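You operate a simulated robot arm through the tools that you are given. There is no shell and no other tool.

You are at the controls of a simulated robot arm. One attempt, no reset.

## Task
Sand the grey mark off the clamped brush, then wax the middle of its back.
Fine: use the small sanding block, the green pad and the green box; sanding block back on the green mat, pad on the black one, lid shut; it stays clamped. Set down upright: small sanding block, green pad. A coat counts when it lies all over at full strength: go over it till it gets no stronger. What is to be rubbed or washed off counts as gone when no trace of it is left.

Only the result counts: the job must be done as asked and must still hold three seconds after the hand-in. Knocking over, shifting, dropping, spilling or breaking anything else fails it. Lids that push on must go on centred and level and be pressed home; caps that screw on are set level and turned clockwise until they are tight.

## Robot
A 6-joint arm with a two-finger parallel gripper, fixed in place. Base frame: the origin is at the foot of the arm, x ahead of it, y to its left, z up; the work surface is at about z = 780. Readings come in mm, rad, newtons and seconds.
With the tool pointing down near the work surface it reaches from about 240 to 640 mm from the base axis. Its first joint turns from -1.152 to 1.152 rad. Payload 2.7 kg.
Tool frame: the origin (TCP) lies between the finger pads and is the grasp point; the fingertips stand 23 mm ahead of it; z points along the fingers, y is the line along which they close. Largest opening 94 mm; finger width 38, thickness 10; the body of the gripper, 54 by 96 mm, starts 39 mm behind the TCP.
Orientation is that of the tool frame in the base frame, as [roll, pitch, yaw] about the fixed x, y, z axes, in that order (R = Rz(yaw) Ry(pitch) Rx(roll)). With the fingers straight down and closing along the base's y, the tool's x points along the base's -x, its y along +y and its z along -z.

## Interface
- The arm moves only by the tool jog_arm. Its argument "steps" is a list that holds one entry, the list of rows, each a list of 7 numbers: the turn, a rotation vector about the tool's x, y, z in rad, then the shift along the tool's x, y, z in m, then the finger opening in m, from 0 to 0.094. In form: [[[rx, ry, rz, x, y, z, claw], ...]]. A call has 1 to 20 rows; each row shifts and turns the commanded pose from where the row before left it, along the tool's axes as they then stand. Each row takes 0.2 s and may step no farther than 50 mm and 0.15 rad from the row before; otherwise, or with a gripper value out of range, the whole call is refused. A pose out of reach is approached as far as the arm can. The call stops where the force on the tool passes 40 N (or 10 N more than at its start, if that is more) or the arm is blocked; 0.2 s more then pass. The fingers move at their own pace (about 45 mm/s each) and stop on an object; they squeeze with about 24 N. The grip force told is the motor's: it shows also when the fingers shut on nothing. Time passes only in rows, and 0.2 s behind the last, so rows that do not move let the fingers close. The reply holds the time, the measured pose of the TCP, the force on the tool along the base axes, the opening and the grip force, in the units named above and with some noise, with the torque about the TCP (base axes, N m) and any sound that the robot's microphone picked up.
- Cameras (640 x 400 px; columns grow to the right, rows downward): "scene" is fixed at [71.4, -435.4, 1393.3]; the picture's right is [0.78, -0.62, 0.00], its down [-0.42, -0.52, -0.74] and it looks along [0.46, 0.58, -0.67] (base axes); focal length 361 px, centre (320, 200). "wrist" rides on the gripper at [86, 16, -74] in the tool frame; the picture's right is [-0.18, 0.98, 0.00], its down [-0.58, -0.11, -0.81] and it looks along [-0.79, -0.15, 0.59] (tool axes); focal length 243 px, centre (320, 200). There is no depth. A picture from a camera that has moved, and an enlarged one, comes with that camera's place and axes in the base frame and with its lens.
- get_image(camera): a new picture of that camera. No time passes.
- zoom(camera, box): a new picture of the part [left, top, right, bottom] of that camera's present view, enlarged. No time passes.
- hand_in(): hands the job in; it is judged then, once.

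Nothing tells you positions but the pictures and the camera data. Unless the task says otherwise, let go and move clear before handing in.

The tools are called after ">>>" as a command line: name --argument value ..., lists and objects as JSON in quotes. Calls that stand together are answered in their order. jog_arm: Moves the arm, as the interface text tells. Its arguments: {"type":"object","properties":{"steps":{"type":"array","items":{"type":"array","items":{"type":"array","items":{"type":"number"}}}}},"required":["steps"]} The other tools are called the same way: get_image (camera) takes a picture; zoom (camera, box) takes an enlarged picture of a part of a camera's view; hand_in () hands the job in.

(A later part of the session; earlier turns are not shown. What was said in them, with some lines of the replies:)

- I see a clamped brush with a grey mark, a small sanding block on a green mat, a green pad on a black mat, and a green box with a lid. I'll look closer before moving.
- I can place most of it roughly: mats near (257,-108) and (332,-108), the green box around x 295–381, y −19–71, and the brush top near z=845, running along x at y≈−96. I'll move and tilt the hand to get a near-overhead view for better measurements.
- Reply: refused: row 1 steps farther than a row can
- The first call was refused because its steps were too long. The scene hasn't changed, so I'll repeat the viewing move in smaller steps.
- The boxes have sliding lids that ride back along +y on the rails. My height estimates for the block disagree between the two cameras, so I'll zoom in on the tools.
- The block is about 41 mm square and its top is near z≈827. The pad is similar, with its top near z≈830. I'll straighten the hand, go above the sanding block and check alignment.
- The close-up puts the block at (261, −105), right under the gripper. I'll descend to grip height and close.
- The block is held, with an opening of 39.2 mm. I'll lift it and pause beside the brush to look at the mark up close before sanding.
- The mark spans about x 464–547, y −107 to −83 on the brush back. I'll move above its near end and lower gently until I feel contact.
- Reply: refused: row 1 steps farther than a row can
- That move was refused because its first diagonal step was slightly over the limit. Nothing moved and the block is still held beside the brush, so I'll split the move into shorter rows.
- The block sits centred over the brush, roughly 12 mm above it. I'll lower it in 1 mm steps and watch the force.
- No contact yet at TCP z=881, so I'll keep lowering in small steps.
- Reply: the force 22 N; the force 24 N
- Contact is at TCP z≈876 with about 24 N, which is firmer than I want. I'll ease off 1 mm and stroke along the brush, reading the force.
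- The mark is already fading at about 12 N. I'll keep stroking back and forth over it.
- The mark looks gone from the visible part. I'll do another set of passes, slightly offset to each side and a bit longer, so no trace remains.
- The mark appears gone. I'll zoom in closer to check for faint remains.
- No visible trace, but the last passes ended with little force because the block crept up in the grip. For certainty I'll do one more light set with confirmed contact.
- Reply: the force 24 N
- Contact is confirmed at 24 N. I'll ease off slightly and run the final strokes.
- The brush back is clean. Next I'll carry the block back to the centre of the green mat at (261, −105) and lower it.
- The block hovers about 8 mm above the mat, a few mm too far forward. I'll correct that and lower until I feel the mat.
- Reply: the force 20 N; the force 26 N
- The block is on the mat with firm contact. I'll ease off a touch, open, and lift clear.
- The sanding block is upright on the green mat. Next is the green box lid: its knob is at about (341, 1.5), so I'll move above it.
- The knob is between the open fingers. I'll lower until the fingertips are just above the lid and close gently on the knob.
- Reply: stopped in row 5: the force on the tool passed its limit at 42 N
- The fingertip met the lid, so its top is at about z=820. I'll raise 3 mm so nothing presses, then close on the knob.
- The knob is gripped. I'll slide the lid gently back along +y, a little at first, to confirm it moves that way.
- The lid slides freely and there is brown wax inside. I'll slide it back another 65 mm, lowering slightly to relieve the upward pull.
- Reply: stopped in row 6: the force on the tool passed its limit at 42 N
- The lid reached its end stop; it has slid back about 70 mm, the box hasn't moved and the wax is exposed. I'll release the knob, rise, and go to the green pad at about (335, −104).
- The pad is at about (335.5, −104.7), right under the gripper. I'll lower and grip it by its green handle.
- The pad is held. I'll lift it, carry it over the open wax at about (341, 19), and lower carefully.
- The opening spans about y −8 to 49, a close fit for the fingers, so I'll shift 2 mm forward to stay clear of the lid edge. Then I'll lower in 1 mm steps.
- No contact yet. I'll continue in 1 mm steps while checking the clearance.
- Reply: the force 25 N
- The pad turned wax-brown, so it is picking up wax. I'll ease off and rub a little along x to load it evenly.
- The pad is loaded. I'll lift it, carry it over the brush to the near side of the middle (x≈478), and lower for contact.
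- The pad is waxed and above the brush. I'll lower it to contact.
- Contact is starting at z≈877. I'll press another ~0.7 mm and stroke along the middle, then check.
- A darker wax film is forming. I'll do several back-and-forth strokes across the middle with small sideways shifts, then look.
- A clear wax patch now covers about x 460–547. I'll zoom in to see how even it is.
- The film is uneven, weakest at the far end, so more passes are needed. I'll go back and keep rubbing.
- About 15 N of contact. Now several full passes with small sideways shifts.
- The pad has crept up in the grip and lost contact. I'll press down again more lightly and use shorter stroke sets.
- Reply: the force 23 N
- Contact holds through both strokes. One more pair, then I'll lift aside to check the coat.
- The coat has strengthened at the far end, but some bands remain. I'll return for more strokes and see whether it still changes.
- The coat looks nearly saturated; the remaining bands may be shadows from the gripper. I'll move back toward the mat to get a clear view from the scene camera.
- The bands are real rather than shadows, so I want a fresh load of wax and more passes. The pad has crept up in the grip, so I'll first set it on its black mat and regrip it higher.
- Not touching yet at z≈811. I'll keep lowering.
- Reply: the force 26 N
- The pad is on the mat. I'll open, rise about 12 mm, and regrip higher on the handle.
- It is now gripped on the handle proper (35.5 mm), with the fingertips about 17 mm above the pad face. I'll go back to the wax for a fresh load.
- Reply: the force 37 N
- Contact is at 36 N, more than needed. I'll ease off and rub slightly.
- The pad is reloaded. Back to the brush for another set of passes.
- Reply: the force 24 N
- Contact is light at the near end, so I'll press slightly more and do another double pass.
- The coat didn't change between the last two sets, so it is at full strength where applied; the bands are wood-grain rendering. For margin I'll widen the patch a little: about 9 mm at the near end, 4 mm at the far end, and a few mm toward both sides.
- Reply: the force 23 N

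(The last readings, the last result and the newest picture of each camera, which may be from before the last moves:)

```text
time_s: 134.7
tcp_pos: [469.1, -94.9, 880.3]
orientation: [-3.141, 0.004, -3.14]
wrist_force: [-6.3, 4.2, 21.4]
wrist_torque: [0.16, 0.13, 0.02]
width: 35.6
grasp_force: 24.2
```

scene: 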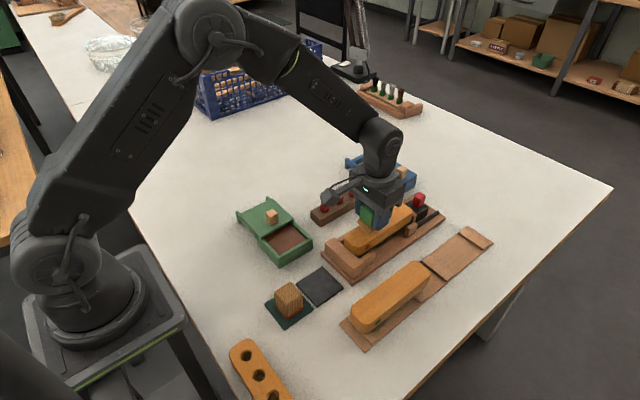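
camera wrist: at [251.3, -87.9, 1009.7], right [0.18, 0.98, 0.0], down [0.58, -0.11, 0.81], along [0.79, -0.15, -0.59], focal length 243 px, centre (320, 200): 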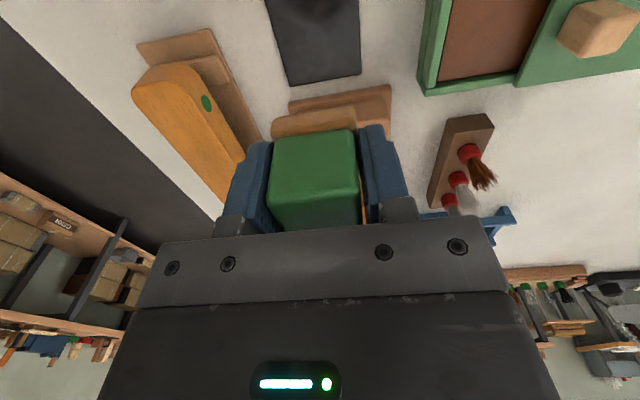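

>>> jog_arm --steps '[[[0, 0, 0, 0, -0.0045, -0.0003, 0.025], [0, 0, 0, -0.01, 0, 0, 0.025], [0, 0, 0, -0.01, 0, 0, 0.025], [0, 0, 0, -0.01, 0, 0, 0.025], [0, 0, 0, -0.01, 0, 0, 0.025], [0, 0, 0, -0.01, 0, 0, 0.025], [0, 0, 0, -0.01, 0, 0, 0.025], [0, 0, 0, -0.01, 0, 0, 0.025], [0, 0, 0, 0, 0.0045, 0, 0.025], [0, 0, 0, 0, 0.003, 0, 0.025], [0, 0, 0, 0.01, 0, 0, 0.025], [0, 0, 0, 0.01, 0, 0, 0.025], [0, 0, 0, 0.01, 0, 0, 0.025], [0, 0, 0, 0.01, 0, 0, 0.025], [0, 0, 0, 0.01, 0, 0, 0.025], [0, 0, 0, 0.01, 0, 0, 0.025], [0, 0, 0, 0.01, 0, 0, 0.025], [0, 0, 0, 0, -0.003, 0, 0.025]]]'

>>> jog_arm --steps '[[[0, 0, 0, 0, -0.0045, 0.0004, 0.025], [0, 0, 0, -0.01, 0, 0, 0.025], [0, 0, 0, -0.01, 0, 0, 0.025], [0, 0, 0, -0.01, 0, 0, 0.025], [0, 0, 0, -0.01, 0, 0, 0.025], [0, 0, 0, -0.01, 0, 0, 0.025], [0, 0, 0, -0.01, 0, 0, 0.025], [0, 0, 0, -0.01, 0, 0, 0.025], [0, 0, 0, 0, 0.0045, 0, 0.025], [0, 0, 0, 0, 0.003, 0, 0.025], [0, 0, 0, 0.01, 0, 0, 0.025], [0, 0, 0, 0.01, 0, 0, 0.025], [0, 0, 0, 0.01, 0, 0, 0.025], [0, 0, 0, 0.01, 0, 0, 0.025], [0, 0, 0, 0.01, 0, 0, 0.025], [0, 0, 0, 0.01, 0, 0, 0.025], [0, 0, 0, 0.01, 0, 0, 0.025], [0, 0, 0, 0, -0.003, 0, 0.025]]]'

```text
time_s: 138.5
tcp_pos: [467.9, -94.4, 879.6]
orientation: [3.14, 0.004, -3.141]
wrist_force: [0.4, 8.0, 18.9]
wrist_torque: [0.28, -0.28, 0.13]
width: 35.7
grasp_force: 23.8
```

```text
time_s: 142.3
tcp_pos: [467.9, -95.5, 880.0]
orientation: [3.139, 0.006, -3.139]
wrist_force: [2.8, 10.4, 23.5]
wrist_torque: [0.36, -0.31, 0.07]
width: 35.3
grasp_force: 23.9
```

Good firm contact throughout. One more straight double pass, then inspect.

>>> jog_arm --steps '[[[0, 0, 0, -0.01, 0, -0.0003, 0.025], [0, 0, 0, -0.01, 0, 0, 0.025], [0, 0, 0, -0.01, 0, 0, 0.025], [0, 0, 0, -0.01, 0, 0, 0.025], [0, 0, 0, -0.01, 0, 0, 0.025], [0, 0, 0, -0.01, 0, 0, 0.025], [0, 0, 0, -0.01, 0, 0, 0.025], [0, 0, 0, 0.01, 0, 0, 0.025], [0, 0, 0, 0.01, 0, 0, 0.025], [0, 0, 0, 0.01, 0, 0, 0.025], [0, 0, 0, 0.01, 0, 0, 0.025], [0, 0, 0, 0.01, 0, 0, 0.025], [0, 0, 0, 0.01, 0, 0, 0.025], [0, 0, 0, 0.01, 0, 0, 0.025], [0, 0, 0, 0, 0, 0, 0.025]]]'

>>> jog_arm --steps '[[[0, 0, 0, 0, 0, -0.03, 0.025], [0, 0, 0, 0, 0, -0.035, 0.025], [0, 0, 0, 0.045, -0.003, 0, 0.025], [0, 0, 0, 0.045, -0.003, 0, 0.025], [0, 0, 0, 0.041, -0.003, 0, 0.025], [0, 0, 0, 0, 0, 0, 0.025]]]'

>>> zoom --camera "scene" --box '[330, 190, 426, 260]'

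>>> zoom --camera "scene" --box '[360, 200, 408, 235]'

>>> get_image --camera "scene"

```text
time_s: 145.5
tcp_pos: [468.6, -93.9, 880.2]
orientation: [-3.14, 0.004, -3.14]
wrist_force: [1.6, 0.0, 7.4]
wrist_torque: [-0.03, -0.2, -0.01]
width: 35.6
grasp_force: 24.3
```

```text
time_s: 146.9
tcp_pos: [334.6, -105.1, 944.4]
orientation: [-3.141, 0.002, -3.14]
wrist_force: [-0.4, 0.8, -0.6]
wrist_torque: [-0.04, -0.01, 0.02]
width: 35.7
grasp_force: 23.9
```

```text
5.71 times, centred on (378, 225) of scene
camera zoom: at [71.4, -435.4, 1393.3], right [0.78, -0.62, 0.0], down [-0.42, -0.52, -0.74], along [0.46, 0.58, -0.67], focal length 2062 px, centre (-11, 57)
```

zoom: 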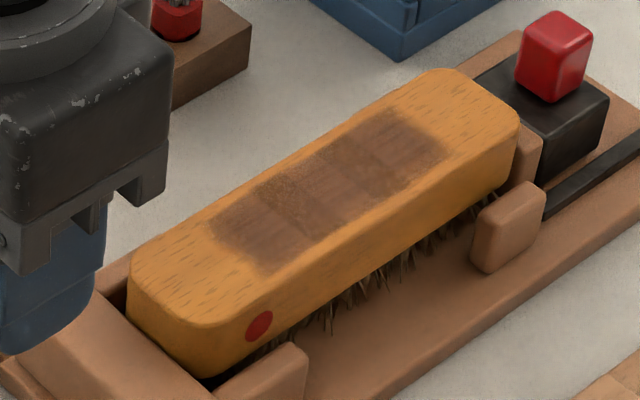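

```text
11.43 times, centred on (384, 218) of scene
camera zoom: at [71.4, -435.4, 1393.3], right [0.78, -0.62, 0.0], down [-0.42, -0.52, -0.74], along [0.46, 0.58, -0.67], focal length 4124 px, centre (-411, 0)
```

zoom: 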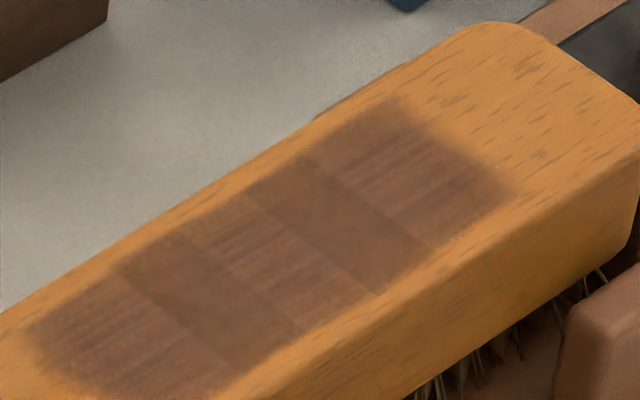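

```text
taken
```

scene: 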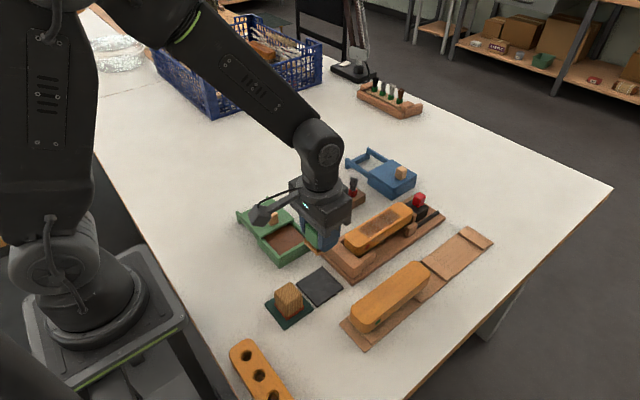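

The patch's outline and shade stayed exactly the same, so the target area is fully coated. Next I'll put the pad back on its black mat.

>>> jog_arm --steps '[[[0, 0, 0, 0, 0.0005, 0.04, 0.025], [0, 0, 0, 0, 0, 0.04, 0.025], [0, 0, 0, 0, 0, 0.03, 0.025], [0, 0, 0, 0, 0, 0.008, 0.025], [0, 0, 0, 0, 0, 0, 0.025]]]'

>>> zoom --camera "wrist" --box '[200, 20, 440, 200]'

>>> jog_arm --steps '[[[0, 0, 0, 0, 0, 0.002, 0.025], [0, 0, 0, 0, 0, 0.001, 0.025], [0, 0, 0, 0, 0, 0, 0.025]]]'

>>> jog_arm --steps '[[[0, 0, 0, 0, 0, 0.001, 0.025], [0, 0, 0, 0, 0, 0, 0.025]]]'

```text
time_s: 148.1
tcp_pos: [335.1, -102.9, 826.9]
orientation: [3.14, 0.004, -3.14]
wrist_force: [0.3, -0.2, -0.3]
wrist_torque: [0.01, -0.01, -0.03]
width: 35.5
grasp_force: 23.9
```

```text
2.22 times, centred on (320, 110) of wrist
camera zoom: at [249.7, -88.2, 899.4], right [0.18, 0.98, 0.0], down [0.58, -0.11, 0.81], along [0.79, -0.15, -0.59], focal length 539 px, centre (320, 400)
```

zoom: 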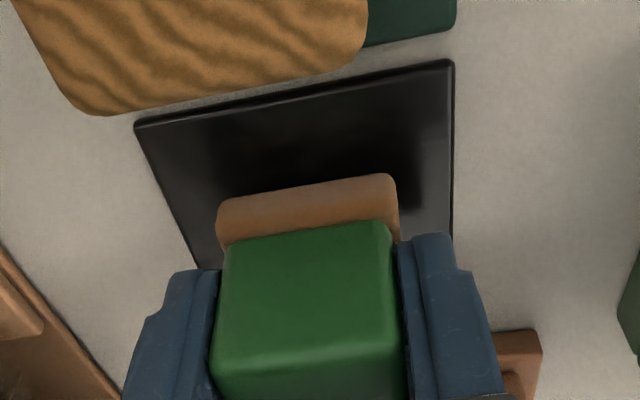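

```text
time_s: 148.9
tcp_pos: [336.2, -104.0, 824.0]
orientation: [-3.141, 0.003, -3.141]
wrist_force: [-0.1, 0.1, 0.2]
wrist_torque: [-0.01, -0.01, -0.01]
width: 35.5
grasp_force: 24.1
```

```text
time_s: 149.5
tcp_pos: [336.5, -103.8, 822.7]
orientation: [-3.141, 0.002, -3.139]
wrist_force: [0.7, 0.1, 0.1]
wrist_torque: [-0.01, 0.01, 0.0]
width: 35.7
grasp_force: 24.2
```

>>> jog_arm --steps '[[[0, 0, 0, 0.0005, 0, 0.001, 0.025], [0, 0, 0, 0, 0, 0, 0.025]]]'

>>> jog_arm --steps '[[[0, 0, 0, 0, 0, 0.001, 0.025], [0, 0, 0, 0, 0, 0, 0.025]]]'

>>> jog_arm --steps '[[[0, 0, 0, 0, 0, 0.0007, 0.025], [0, 0, 0, 0, 0, 0, 0.025]]]'

```text
time_s: 150.1
tcp_pos: [336.3, -104.0, 821.8]
orientation: [3.14, 0.001, 3.142]
wrist_force: [0.0, 0.1, -1.1]
wrist_torque: [0.03, 0.02, -0.01]
width: 35.6
grasp_force: 23.8
```

```text
time_s: 150.7
tcp_pos: [336.0, -103.8, 821.4]
orientation: [-3.141, 0.003, -3.139]
wrist_force: [-0.9, 0.2, -0.5]
wrist_torque: [-0.01, 0.0, -0.02]
width: 35.7
grasp_force: 24.1
```

```text
time_s: 151.3
tcp_pos: [336.5, -103.7, 819.7]
orientation: [-3.141, 0.002, -3.139]
wrist_force: [0.1, -0.8, 0.4]
wrist_torque: [0.04, 0.02, -0.03]
width: 35.5
grasp_force: 23.7
```

>>> jog_arm --steps '[[[0, 0, 0, 0, 0, 0.0008, 0.025], [0, 0, 0, 0, 0, 0, 0.025]]]'

>>> jog_arm --steps '[[[0, 0, 0, 0, 0, 0.0007, 0.025], [0, 0, 0, 0, 0, 0, 0.025]]]'

```text
time_s: 151.9
tcp_pos: [336.9, -104.0, 819.0]
orientation: [3.14, 0.003, -3.14]
wrist_force: [-1.2, 0.1, 4.3]
wrist_torque: [-0.03, 0.02, -0.01]
width: 35.4
grasp_force: 24.0
```

```text
time_s: 152.5
tcp_pos: [335.4, -103.3, 819.2]
orientation: [-3.142, 0.004, -3.141]
wrist_force: [-9.9, -0.8, 32.1]
wrist_torque: [-0.04, 0.38, 0.0]
width: 35.6
grasp_force: 24.4
```

The pad is down on the mat. I'll ease off, release and rise.

>>> jog_arm --steps '[[[0, 0, 0, 0, 0, -0.001, 0.025], [0, 0, 0, 0, 0, 0, 0.04], [0, 0, 0, 0, 0, 0, 0.07], [0, 0, 0, 0, 0, 0, 0.094], [0, 0, 0, 0, 0, 0, 0.094], [0, 0, 0, 0, 0, -0.02, 0.094], [0, 0, 0, 0, 0, -0.04, 0.094], [0, 0, 0, 0, 0, -0.04, 0.094], [0, 0, 0, 0, 0, 0, 0.094]]]'

>>> zoom --camera "wrist" --box '[200, 0, 440, 200]'

>>> zoom --camera "scene" --box '[230, 200, 390, 320]'

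```text
time_s: 154.5
tcp_pos: [336.0, -102.3, 920.3]
orientation: [-3.14, 0.001, -3.141]
wrist_force: [-0.4, -0.2, -1.2]
wrist_torque: [0.03, 0.01, 0.01]
width: 94.0
grasp_force: 0.1
```

```text
2.00 times, centred on (320, 100) of wrist
camera zoom: at [249.1, -86.8, 993.7], right [0.18, 0.98, 0.0], down [0.58, -0.11, 0.81], along [0.79, -0.15, -0.59], focal length 485 px, centre (320, 400)
```

zoom: 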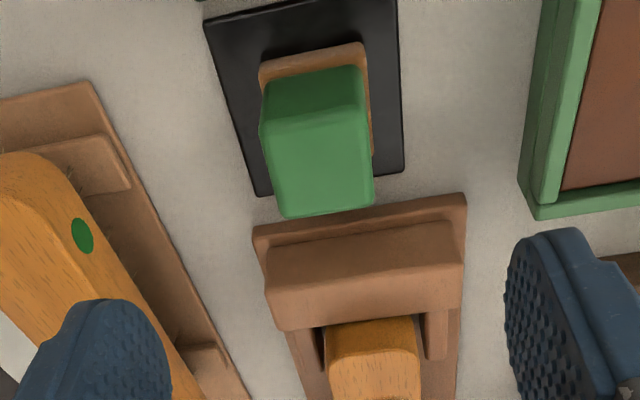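

```text
3.33 times, centred on (310, 260) of scene
camera zoom: at [71.4, -435.4, 1393.3], right [0.78, -0.62, 0.0], down [-0.42, -0.52, -0.74], along [0.46, 0.58, -0.67], focal length 1203 px, centre (353, 0)
```

zoom: 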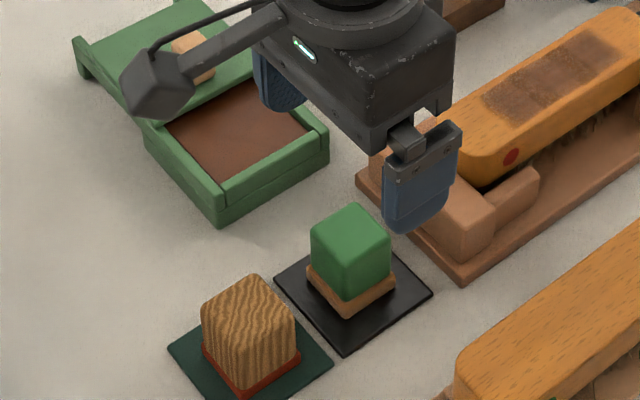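

Both tools are back and upright. Next I'll close the green box: move over the knob at about (340, 69) and grip it as before.

>>> jog_arm --steps '[[[0, 0, 0, -0.001, 0.043, 0, 0.06], [0, 0, 0, -0.001, 0.043, 0, 0.06], [0, 0, 0, -0.001, 0.043, 0, 0.06], [0, 0, 0, -0.001, 0.042, 0, 0.06], [0, 0, 0, 0, 0, 0.04, 0.06], [0, 0, 0, 0, 0, 0.02, 0.06], [0, 0, 0, 0, 0, 0, 0.06]]]'

>>> zoom --camera "wrist" --box '[200, 20, 440, 220]'

>>> zoom --camera "scene" --box '[220, 180, 348, 270]'

```text
time_s: 156.1
tcp_pos: [340.3, 66.5, 859.1]
orientation: [-3.141, 0.003, -3.141]
wrist_force: [0.7, -0.7, -0.1]
wrist_torque: [0.01, 0.0, -0.01]
width: 59.9
grasp_force: 0.0
```

```text
2.00 times, centred on (320, 120) of wrist
camera zoom: at [253.8, 83.5, 931.9], right [0.18, 0.98, 0.0], down [0.58, -0.11, 0.81], along [0.79, -0.15, -0.59], focal length 485 px, centre (320, 360)
```

zoom: 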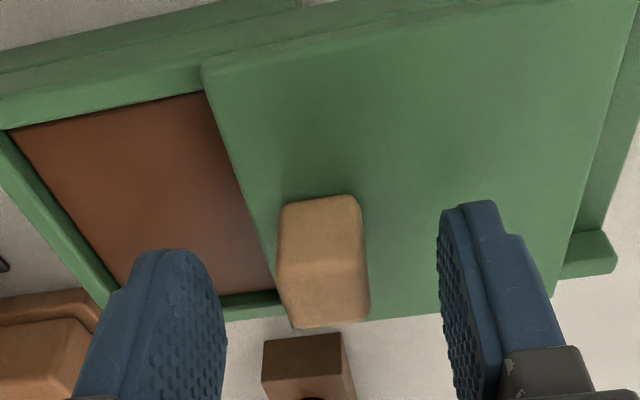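

```text
4.44 times, centred on (284, 225) of scene
camera zoom: at [71.4, -435.4, 1393.3], right [0.78, -0.62, 0.0], down [-0.42, -0.52, -0.74], along [0.46, 0.58, -0.67], focal length 1604 px, centre (480, 89)
```

zoom: 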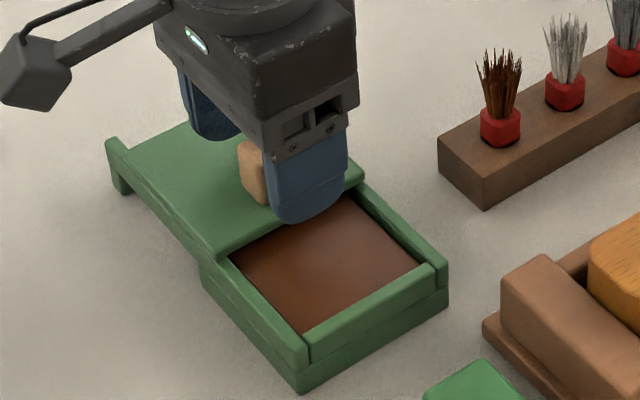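

>>> jog_arm --steps '[[[0, 0, 0, 0, 0.002, 0.006, 0.06], [0, 0, 0, 0, 0, 0.005, 0.06], [0, 0, 0, 0, 0, 0, 0.06], [0, 0, 0, 0, 0, 0, 0.03], [0, 0, 0, 0, 0, 0, 0.01], [0, 0, 0, 0, 0, 0, 0.01], [0, 0, 0, 0, 0, 0, 0.01], [0, 0, 0, 0, 0, 0, 0.01]]]'

>>> jog_arm --steps '[[[0, 0, 0, 0, -0.005, 0, 0.01], [0, 0, 0, 0, -0.008, 0, 0.01], [0, 0, 0, 0, -0.008, 0, 0.01], [0, 0, 0, 0, -0.008, 0, 0.01], [0, 0, 0, 0, -0.008, 0, 0.01], [0, 0, 0, 0, -0.008, 0, 0.01], [0, 0, 0, 0, 0, 0, 0.01]]]'

>>> zoom --camera "scene" --box '[220, 180, 348, 270]'

```text
time_s: 157.9
tcp_pos: [339.9, 69.5, 847.5]
orientation: [3.141, 0.002, 3.141]
wrist_force: [1.7, 0.0, -2.5]
wrist_torque: [-0.03, -0.01, -0.05]
width: 21.6
grasp_force: 45.2
```

```text
time_s: 159.2
tcp_pos: [339.4, 29.9, 846.8]
orientation: [3.139, 0.006, -3.139]
wrist_force: [4.4, -0.7, -5.3]
wrist_torque: [-0.1, 0.75, -0.13]
width: 21.6
grasp_force: 45.3
stopped in row 6: the force on the tool passed its limit at 42 N (the readings are from after the stop); the commanded pose is now the measured one
```

```text
4.44 times, centred on (284, 225) of scene
camera zoom: at [71.6, -435.4, 1393.2], right [0.78, -0.62, 0.0], down [-0.42, -0.52, -0.74], along [0.46, 0.58, -0.67], focal length 1604 px, centre (480, 89)
```

zoom: 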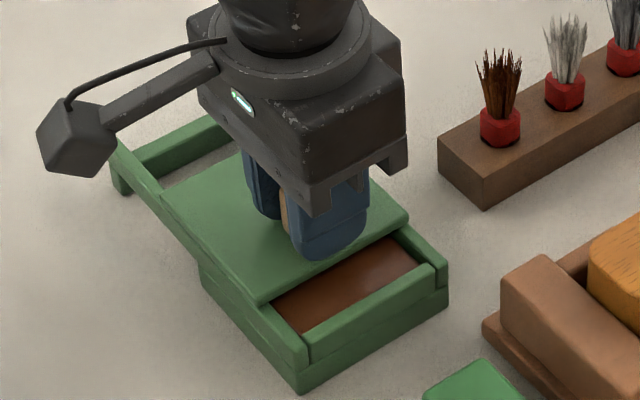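

The lid is guided and bound slightly midway, which stopped the call; the box hasn't moved. I'll continue in smaller steps.

>>> jog_arm --steps '[[[0, 0, 0, 0, 0, 0, 0.01], [0, 0, 0, 0, -0.004, 0, 0.01], [0, 0, 0, 0, -0.004, 0, 0.01], [0, 0, 0, 0, -0.004, 0, 0.01], [0, 0, 0, 0, 0, 0, 0.01]]]'

>>> jog_arm --steps '[[[0, 0, 0, 0, -0.004, 0, 0.01], [0, 0, 0, 0, -0.004, 0, 0.01], [0, 0, 0, 0, 0, 0, 0.01]]]'

```text
time_s: 160.4
tcp_pos: [339.8, 18.6, 846.7]
orientation: [3.14, 0.004, 3.141]
wrist_force: [-4.4, 0.6, -5.6]
wrist_torque: [-0.01, -1.31, -0.01]
width: 21.6
grasp_force: 44.7
```

```text
time_s: 161.2
tcp_pos: [339.7, 11.2, 847.2]
orientation: [3.139, 0.005, -3.14]
wrist_force: [4.9, -0.2, 8.8]
wrist_torque: [-0.07, 1.35, -0.12]
width: 21.4
grasp_force: 44.9
```

It is sliding smoothly; about 12 mm remain.

>>> jog_arm --steps '[[[0, 0, 0, 0, -0.004, 0, 0.01], [0, 0, 0, 0, -0.003, 0, 0.01], [0, 0, 0, 0, 0, 0, 0.01]]]'

>>> jog_arm --steps '[[[0, 0, 0, 0, -0.003, 0, 0.01], [0, 0, 0, 0, -0.0015, 0, 0.01], [0, 0, 0, 0, 0, 0, 0.01]]]'

>>> zoom --camera "scene" --box '[240, 200, 336, 270]'

```text
time_s: 162.0
tcp_pos: [341.3, 3.8, 846.7]
orientation: [3.139, 0.007, -3.139]
wrist_force: [2.9, -0.1, -0.4]
wrist_torque: [-0.03, -0.86, -0.01]
width: 21.6
grasp_force: 44.9
```

```text
time_s: 162.8
tcp_pos: [340.3, -1.0, 847.4]
orientation: [3.14, 0.005, -3.139]
wrist_force: [8.4, 2.6, -5.8]
wrist_torque: [-0.05, -0.32, -0.08]
width: 21.6
grasp_force: 45.0
```

```text
5.71 times, centred on (288, 235) of scene
camera zoom: at [71.6, -435.3, 1393.3], right [0.78, -0.62, 0.0], down [-0.42, -0.52, -0.74], along [0.46, 0.58, -0.67], focal length 2062 px, centre (503, 0)
```

zoom: 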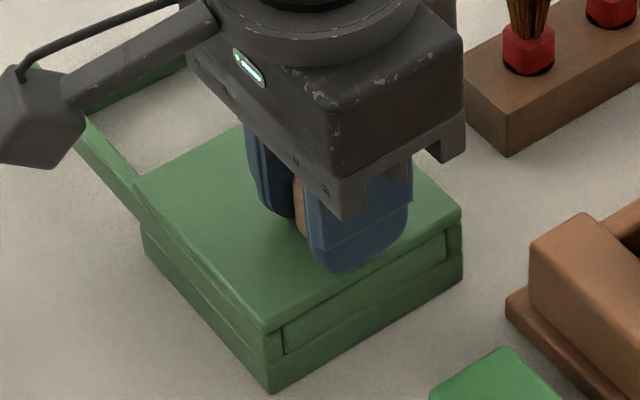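

The lid looks shut. One small extra push to confirm it's at its stop.

>>> jog_arm --steps '[[[0, 0, 0, 0, -0.001, 0, 0.01], [0, 0, 0, 0, 0, 0, 0.01]]]'

>>> jog_arm --steps '[[[0, 0, 0, 0, -0.0007, 0, 0.01], [0, 0, 0, 0, 0, 0, 0.01]]]'

```text
time_s: 163.4
tcp_pos: [340.3, 0.1, 848.1]
orientation: [3.141, 0.008, -3.139]
wrist_force: [13.1, 13.3, -5.5]
wrist_torque: [0.04, 0.76, -0.17]
width: 21.4
grasp_force: 44.9
```

```text
time_s: 164.0
tcp_pos: [340.4, 0.5, 846.9]
orientation: [3.14, 0.005, -3.139]
wrist_force: [6.4, 32.5, -9.7]
wrist_torque: [0.08, -0.84, -0.18]
width: 21.6
grasp_force: 44.9
```

The stop is confirmed at 32 N. I'll relax the push, release the knob, and rise clear.

>>> jog_arm --steps '[[[0, 0, 0, 0, 0.0013, 0, 0.01], [0, 0, 0, 0, 0, 0, 0.03], [0, 0, 0, 0, 0, 0, 0.06], [0, 0, 0, 0, 0, 0, 0.06], [0, 0, 0, 0, 0, -0.02, 0.06], [0, 0, 0, 0, 0, -0.04, 0.06], [0, 0, 0, 0, 0, -0.045, 0.06], [0, 0, 0, 0, 0, -0.045, 0.06], [0, 0, 0, 0.02, 0.04, 0, 0.06], [0, 0, 0, 0.02, 0.04, 0, 0.06], [0, 0, 0, 0, 0.045, 0, 0.06], [0, 0, 0, 0, 0, 0, 0.06]]]'

>>> get_image --camera "scene"

>>> zoom --camera "scene" --box '[220, 180, 348, 270]'

>>> zoom --camera "scene" --box '[240, 240, 400, 340]'

>>> zoom --camera "scene" --box '[310, 180, 470, 280]'

```text
time_s: 166.6
tcp_pos: [300.1, 123.2, 996.2]
orientation: [3.138, 0.003, -3.141]
wrist_force: [-0.4, 0.0, 0.3]
wrist_torque: [-0.01, -0.01, 0.0]
width: 59.8
grasp_force: 0.0
```

```text
taken
```

scene: 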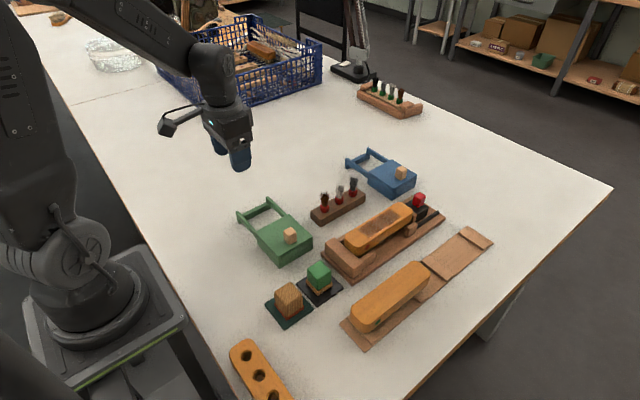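

```text
4.44 times, centred on (284, 225) of scene
camera zoom: at [71.4, -435.4, 1393.3], right [0.78, -0.62, 0.0], down [-0.42, -0.52, -0.74], along [0.46, 0.58, -0.67], focal length 1604 px, centre (480, 89)
```

zoom: 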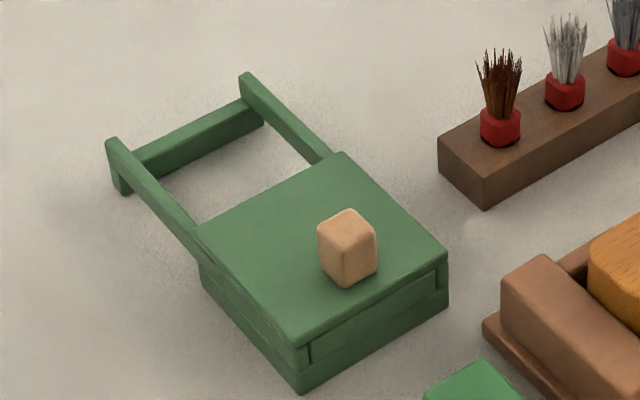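

```text
4.00 times, centred on (320, 290) of scene
camera zoom: at [71.4, -435.4, 1393.3], right [0.78, -0.62, 0.0], down [-0.42, -0.52, -0.74], along [0.46, 0.58, -0.67], focal length 1443 px, centre (320, -160)
```

zoom: 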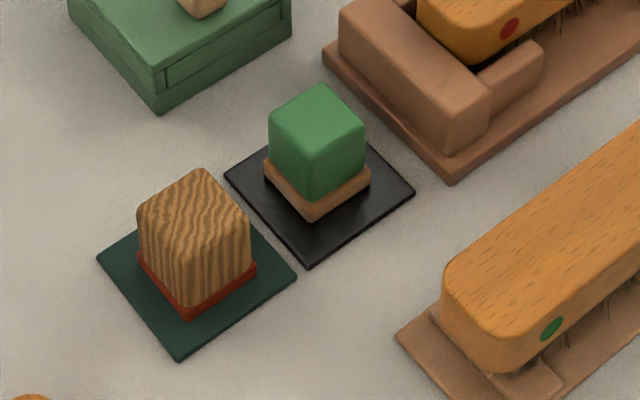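

```text
4.00 times, centred on (390, 230) of scene
camera zoom: at [71.4, -435.4, 1393.3], right [0.78, -0.62, 0.0], down [-0.42, -0.52, -0.74], along [0.46, 0.58, -0.67], focal length 1443 px, centre (40, 80)
```

zoom: 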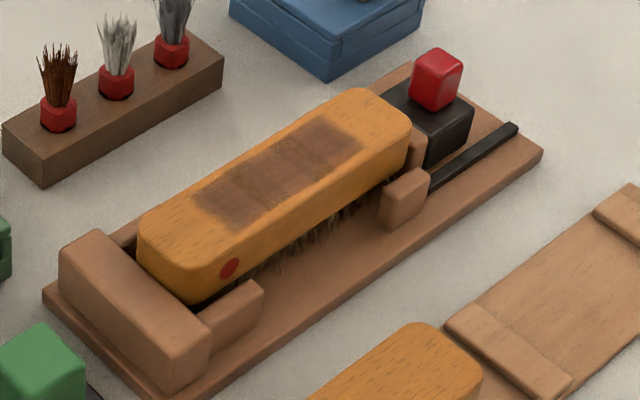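

The lid is shut as at the start, both tools stand upright on their mats, the brush is still clamped with the mark gone, and the middle is fully waxed. The arm is clear, so I'm handing in.

>>> hand_in

```text
The job is handed in.
```

I've handed the job in; no verdict has come back. From the last pictures, everything asked for looks done:

- **Mark:** the grey mark is sanded off, and I could see no trace of it on the brush back from either camera.
- **Wax:** the middle of the brush back is coated. I reloaded the pad once, and the last sets of strokes changed neither the shade nor the outline. Faint crosswise bands are still visible. I took them for wood grain, because more rubbing didn't change them.
- **Sanding block and pad:** both stand upright on their mats, the block on green and the pad on black. The pad's underside is still brown with wax.
- **Green box:** the lid is slid shut to its stop and sits where it did at the start.
- **Brush and the rest:** the brush is still clamped, and nothing else appears to have moved.

While opening and closing the lid, the arm stopped three times at its 40 N limit. The first was a fingertip touching the lid; the other two came while sliding it. The box stayed where it was each time.
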